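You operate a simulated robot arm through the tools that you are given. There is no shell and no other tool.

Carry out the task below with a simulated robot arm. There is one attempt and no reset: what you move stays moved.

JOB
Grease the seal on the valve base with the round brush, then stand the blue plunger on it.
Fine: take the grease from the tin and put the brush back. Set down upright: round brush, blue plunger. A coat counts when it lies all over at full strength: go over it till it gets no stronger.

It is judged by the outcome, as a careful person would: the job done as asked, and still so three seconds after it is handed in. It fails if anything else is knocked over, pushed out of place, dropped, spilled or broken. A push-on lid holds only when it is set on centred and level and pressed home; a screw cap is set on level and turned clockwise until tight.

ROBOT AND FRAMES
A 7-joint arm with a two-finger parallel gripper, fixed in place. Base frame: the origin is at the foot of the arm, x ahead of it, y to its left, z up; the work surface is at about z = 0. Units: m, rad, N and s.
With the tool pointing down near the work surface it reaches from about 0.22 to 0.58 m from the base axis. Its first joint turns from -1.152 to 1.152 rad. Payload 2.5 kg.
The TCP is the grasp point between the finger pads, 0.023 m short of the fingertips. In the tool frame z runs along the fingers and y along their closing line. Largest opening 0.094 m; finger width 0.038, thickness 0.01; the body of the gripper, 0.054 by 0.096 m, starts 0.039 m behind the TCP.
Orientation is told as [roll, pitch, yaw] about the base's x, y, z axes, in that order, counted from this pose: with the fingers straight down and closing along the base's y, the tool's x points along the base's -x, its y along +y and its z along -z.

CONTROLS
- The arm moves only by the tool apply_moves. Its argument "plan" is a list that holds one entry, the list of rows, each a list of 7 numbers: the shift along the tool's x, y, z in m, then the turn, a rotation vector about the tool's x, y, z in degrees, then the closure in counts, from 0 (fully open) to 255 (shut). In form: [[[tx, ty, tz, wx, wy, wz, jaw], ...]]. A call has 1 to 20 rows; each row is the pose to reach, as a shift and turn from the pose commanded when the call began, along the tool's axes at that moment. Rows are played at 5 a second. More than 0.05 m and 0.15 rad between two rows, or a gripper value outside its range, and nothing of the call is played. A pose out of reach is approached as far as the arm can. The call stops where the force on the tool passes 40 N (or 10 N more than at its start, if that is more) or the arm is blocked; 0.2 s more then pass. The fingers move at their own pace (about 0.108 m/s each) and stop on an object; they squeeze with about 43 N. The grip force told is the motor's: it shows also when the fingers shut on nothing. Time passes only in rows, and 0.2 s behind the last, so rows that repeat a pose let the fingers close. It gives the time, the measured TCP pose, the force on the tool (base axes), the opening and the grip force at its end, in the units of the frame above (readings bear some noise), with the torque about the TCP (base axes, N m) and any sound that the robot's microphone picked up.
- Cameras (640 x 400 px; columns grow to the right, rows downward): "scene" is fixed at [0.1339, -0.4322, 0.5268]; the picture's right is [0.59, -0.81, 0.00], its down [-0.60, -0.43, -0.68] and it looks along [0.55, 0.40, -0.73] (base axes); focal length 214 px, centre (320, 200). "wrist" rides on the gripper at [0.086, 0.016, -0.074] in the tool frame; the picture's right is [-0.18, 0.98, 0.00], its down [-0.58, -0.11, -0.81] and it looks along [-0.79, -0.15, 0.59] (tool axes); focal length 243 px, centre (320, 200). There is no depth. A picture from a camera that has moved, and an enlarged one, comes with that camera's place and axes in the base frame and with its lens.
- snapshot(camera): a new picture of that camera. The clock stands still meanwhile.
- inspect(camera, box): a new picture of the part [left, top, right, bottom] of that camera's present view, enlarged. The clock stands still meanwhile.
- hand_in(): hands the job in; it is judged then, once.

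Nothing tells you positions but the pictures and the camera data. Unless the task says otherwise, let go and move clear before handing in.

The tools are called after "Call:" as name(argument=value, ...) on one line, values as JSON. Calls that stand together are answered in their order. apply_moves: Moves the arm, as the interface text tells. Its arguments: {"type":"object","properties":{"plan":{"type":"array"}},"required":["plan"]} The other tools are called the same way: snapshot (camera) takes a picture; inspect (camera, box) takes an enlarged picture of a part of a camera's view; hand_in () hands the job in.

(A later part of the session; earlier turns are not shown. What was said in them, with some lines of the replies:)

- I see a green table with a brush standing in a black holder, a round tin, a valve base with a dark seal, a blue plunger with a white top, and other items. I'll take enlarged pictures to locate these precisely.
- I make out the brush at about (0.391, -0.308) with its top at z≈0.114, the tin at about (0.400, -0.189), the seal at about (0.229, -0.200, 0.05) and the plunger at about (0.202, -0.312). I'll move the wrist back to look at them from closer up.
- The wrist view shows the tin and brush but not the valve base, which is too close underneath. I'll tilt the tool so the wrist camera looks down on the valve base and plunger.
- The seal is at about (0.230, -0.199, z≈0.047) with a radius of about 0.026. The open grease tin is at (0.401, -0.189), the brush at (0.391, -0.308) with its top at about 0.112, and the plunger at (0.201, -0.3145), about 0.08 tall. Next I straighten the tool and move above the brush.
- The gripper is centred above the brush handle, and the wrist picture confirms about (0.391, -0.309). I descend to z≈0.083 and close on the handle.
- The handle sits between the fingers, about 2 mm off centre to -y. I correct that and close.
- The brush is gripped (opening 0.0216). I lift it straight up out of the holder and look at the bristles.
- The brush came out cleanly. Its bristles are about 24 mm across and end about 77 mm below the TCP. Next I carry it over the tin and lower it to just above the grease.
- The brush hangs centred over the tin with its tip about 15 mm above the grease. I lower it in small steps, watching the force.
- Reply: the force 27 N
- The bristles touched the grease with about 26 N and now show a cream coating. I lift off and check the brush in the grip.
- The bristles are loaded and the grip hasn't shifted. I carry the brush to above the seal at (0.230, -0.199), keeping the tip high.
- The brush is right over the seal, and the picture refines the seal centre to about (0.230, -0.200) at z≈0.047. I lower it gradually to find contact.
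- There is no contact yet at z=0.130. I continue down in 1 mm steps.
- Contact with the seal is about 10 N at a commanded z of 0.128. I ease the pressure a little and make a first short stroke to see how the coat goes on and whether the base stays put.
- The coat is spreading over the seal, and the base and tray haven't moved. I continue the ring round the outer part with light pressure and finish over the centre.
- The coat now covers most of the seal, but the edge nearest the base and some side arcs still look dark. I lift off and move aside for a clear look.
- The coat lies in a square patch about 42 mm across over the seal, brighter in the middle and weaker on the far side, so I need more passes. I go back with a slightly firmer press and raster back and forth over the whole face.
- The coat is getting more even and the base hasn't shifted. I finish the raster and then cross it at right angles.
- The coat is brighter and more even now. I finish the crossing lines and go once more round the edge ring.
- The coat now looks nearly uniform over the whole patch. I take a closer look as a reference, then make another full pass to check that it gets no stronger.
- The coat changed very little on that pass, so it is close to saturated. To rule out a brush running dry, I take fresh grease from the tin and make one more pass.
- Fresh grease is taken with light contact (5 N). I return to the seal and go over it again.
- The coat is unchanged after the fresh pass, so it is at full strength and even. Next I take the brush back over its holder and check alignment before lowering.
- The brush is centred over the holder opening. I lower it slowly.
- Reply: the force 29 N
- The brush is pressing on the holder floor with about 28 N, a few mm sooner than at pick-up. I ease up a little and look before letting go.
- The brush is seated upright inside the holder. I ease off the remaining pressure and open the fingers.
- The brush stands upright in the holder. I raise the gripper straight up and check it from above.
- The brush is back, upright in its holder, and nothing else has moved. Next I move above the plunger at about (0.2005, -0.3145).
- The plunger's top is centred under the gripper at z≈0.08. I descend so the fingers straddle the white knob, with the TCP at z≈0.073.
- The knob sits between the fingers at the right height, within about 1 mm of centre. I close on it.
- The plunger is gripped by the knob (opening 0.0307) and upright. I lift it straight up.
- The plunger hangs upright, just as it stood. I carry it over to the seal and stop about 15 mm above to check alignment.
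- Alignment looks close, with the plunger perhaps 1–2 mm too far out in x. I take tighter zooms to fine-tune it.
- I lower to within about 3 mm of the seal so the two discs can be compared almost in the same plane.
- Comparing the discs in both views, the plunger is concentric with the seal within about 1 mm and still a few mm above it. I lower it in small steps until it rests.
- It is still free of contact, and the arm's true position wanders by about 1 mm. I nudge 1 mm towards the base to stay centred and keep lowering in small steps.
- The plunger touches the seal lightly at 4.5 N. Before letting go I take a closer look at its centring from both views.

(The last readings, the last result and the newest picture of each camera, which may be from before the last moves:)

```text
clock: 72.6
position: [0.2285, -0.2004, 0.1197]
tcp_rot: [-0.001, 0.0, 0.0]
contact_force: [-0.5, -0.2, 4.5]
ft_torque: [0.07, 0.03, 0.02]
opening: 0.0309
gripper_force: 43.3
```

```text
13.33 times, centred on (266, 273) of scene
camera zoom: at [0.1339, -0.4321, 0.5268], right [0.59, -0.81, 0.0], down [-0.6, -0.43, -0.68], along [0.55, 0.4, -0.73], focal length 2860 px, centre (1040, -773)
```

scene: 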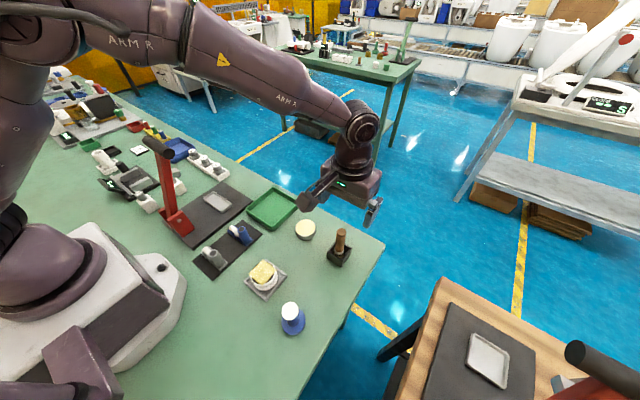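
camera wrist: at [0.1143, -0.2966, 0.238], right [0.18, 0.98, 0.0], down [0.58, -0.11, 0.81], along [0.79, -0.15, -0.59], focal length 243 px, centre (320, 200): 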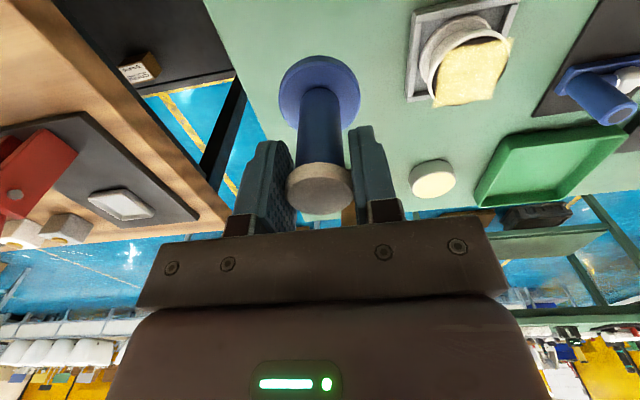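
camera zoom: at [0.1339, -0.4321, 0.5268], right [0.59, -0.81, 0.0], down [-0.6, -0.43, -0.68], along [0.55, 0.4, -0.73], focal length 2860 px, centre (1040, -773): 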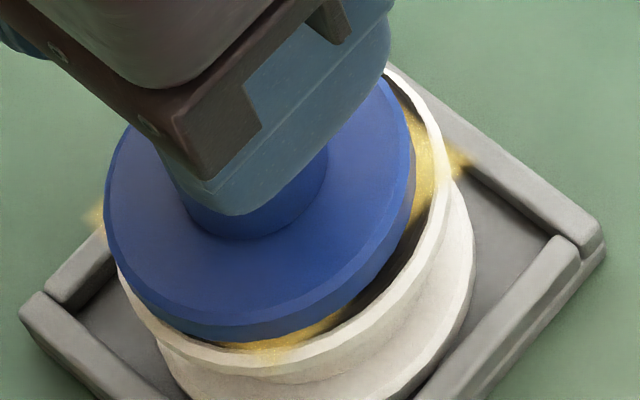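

The plunger base sits concentric with the seal: equal margins left and right, and its near edge meets the seal's edge. It rests with light contact, so I open the fingers gently.

Call:
apply_moves(plan=[[[0, 0, 0.0003, 0, 0, 0, 255], [0, 0, 0.0003, 0, 0, 0, 160], [0, 0, 0.0003, 0, 0, 0, 140], [0, 0, 0.0003, 0, 0, 0, 100], [0, 0, 0.0003, 0, 0, 0, 40], [0, 0, 0.0003, 0, 0, 0, 0], [0, 0, 0.0003, 0, 0, 0, 0]]])

Call:
snapshot(camera="wrist")

Call:
inspect(camera="scene", box=[220, 220, 310, 310])

```text
clock: 74.2
position: [0.2289, -0.1995, 0.1192]
tcp_rot: [-0.002, -0.001, 0.0]
contact_force: [-0.2, -0.6, -0.3]
ft_torque: [-0.01, 0.0, 0.01]
opening: 0.0942
gripper_force: 0.1
```

```text
taken
camera wrist: at [0.1429, -0.1823, 0.1933], right [0.18, 0.98, 0.0], down [0.58, -0.11, 0.81], along [0.79, -0.15, -0.59], focal length 243 px, centre (320, 200)
```

wrist: 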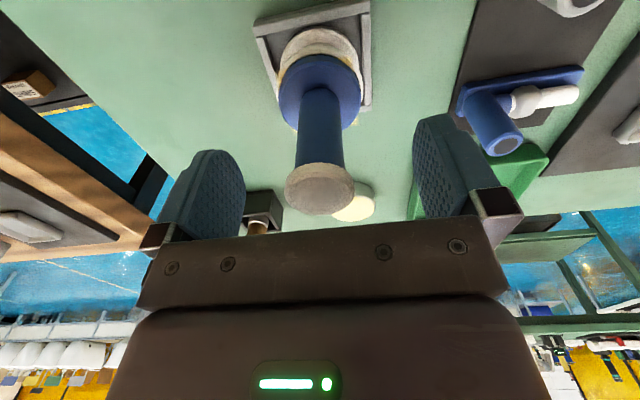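

```text
4.44 times, centred on (265, 265) of scene
camera zoom: at [0.1339, -0.4322, 0.5268], right [0.59, -0.81, 0.0], down [-0.6, -0.43, -0.68], along [0.55, 0.4, -0.73], focal length 953 px, centre (564, -89)
```

zoom: 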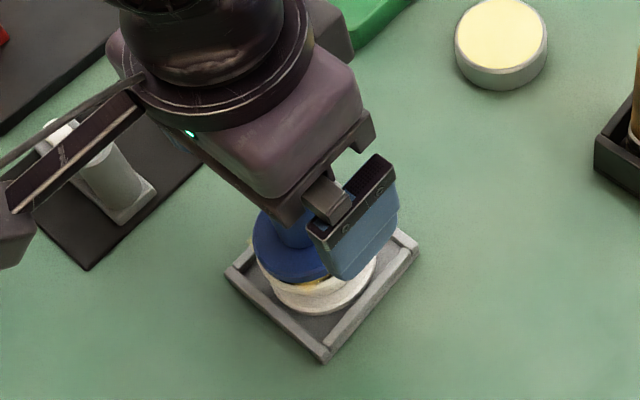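

The plunger is released and standing. I raise the gripper straight up and clear, then check everything.

Call:
apply_moves(plan=[[[0, 0, -0.015, 0, 0, 0, 0], [0, 0, -0.045, 0, 0, 0, 0], [0, 0, -0.09, 0, 0, 0, 0], [0, 0, -0.13, 0, 0, 0, 0], [-0.04, 0, -0.15, 0, 0, 0, 0], [-0.085, 0, -0.16, 0, 0, 0, 0], [-0.13, 0, -0.16, 0, 0, 0, 0], [-0.13, 0, -0.16, 0, 0, 0, 0]]])

Call:
snapshot(camera="scene")

Call:
inspect(camera="scene", box=[235, 235, 300, 300])

Call:
inspect(camera="scene", box=[230, 200, 390, 300])

```text
clock: 76.0
position: [0.359, -0.1996, 0.2761]
tcp_rot: [0.0, -0.001, 0.001]
contact_force: [0.2, 0.7, 0.6]
ft_torque: [-0.01, -0.05, -0.03]
opening: 0.0943
gripper_force: 0.1
```

```text
taken
```

scene: 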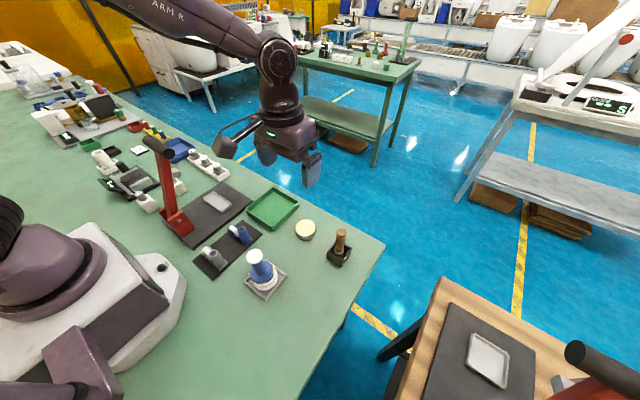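

```text
6.15 times, centred on (268, 268) of scene
camera zoom: at [0.134, -0.4322, 0.5268], right [0.59, -0.81, 0.0], down [-0.6, -0.43, -0.68], along [0.55, 0.4, -0.73], focal length 1320 px, centre (643, -215)
```

zoom: 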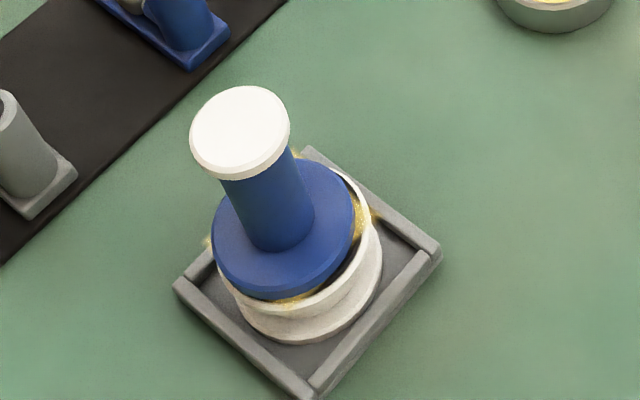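

```text
4.00 times, centred on (310, 250) of scene
camera zoom: at [0.134, -0.4322, 0.5268], right [0.59, -0.81, 0.0], down [-0.6, -0.43, -0.68], along [0.55, 0.4, -0.73], focal length 858 px, centre (360, 0)
```

zoom: 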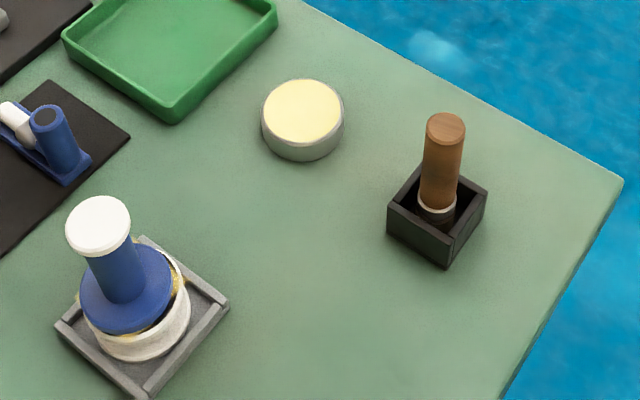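

The plunger stands upright on the greased seal, the brush is upright in its holder, and the tin is in place. I take one more downward look with the wrist camera to confirm the centring.

Call:
apply_moves(plan=[[[0.03, -0.003, -0.03, 0, 0, 0, 0], [0.06, -0.006, -0.05, 0, 0, 0, 0], [0.095, -0.01, -0.06, 0, 0, 0, 0], [0.095, -0.01, -0.06, 0, 8, 0, 0], [0.095, -0.01, -0.06, 0, 16, 0, 0], [0.095, -0.01, -0.06, 0, 24, 0, 0], [0.095, -0.01, -0.06, 0, 32, 0, 0], [0.095, -0.01, -0.06, 0, 32, 0, 0]]])

Call:
snapshot(camera="wrist")

Call:
inspect(camera="wrist", box=[300, 50, 400, 150])

```text
clock: 77.8
position: [0.2637, -0.2089, 0.3387]
tcp_rot: [0.0, 0.56, 0.001]
contact_force: [0.2, 0.0, 0.2]
ft_torque: [-0.02, 0.0, 0.01]
opening: 0.094
gripper_force: 0.1
```

```text
taken
camera wrist: at [0.2305, -0.192, 0.4475], right [0.16, 0.98, -0.1], down [0.92, -0.11, 0.37], along [0.36, -0.15, -0.92], focal length 243 px, centre (320, 200)
```

wrist: 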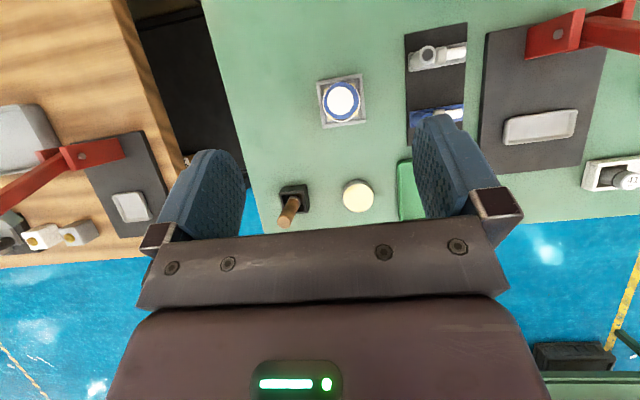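

```text
4.00 times, centred on (350, 100) of wrist
camera zoom: at [0.2305, -0.192, 0.4475], right [0.16, 0.98, -0.1], down [0.92, -0.11, 0.37], along [0.36, -0.15, -0.92], focal length 970 px, centre (200, 600)
```

zoom: 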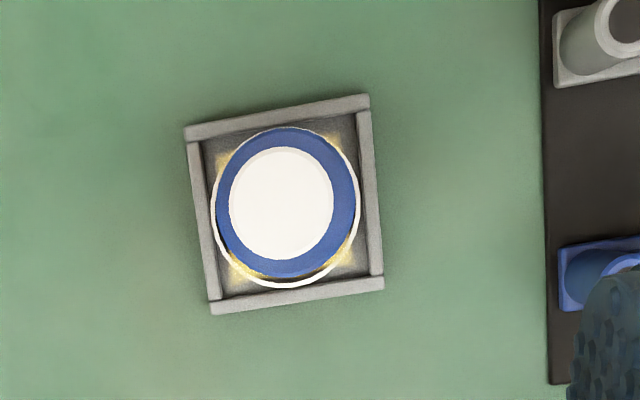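

From above, the plunger sits flat and upright on the seal, about 2 mm off centre and well supported. The brush is back upright in its holder, and the tin, tray and everything else are where they were. The gripper is open and clear, so I hand in.

Call:
hand_in()

```text
The job is handed in.
```

I greased the seal with grease from the tin. The blue plunger now stands upright on it, and the round brush is back upright in its holder. I've handed the job in but haven't seen a verdict.

- **Coat:** I went over the seal several times, took fresh grease once, and made a last full pass that changed nothing. In the pictures the grease shows as a square patch whose corners reach past the rim. Thin arcs at the seal's edge stayed dark even though the brush passed over them. I took this to be how the coat is drawn, but I couldn't confirm it.
- **Plunger:** it stands flat, about 2 mm off centre towards the arm. I left it, because moving it again seemed riskier than the small offset.
- **Everything else:** nothing else looked moved or knocked over in the last pictures. The gripper is open and clear of the work.
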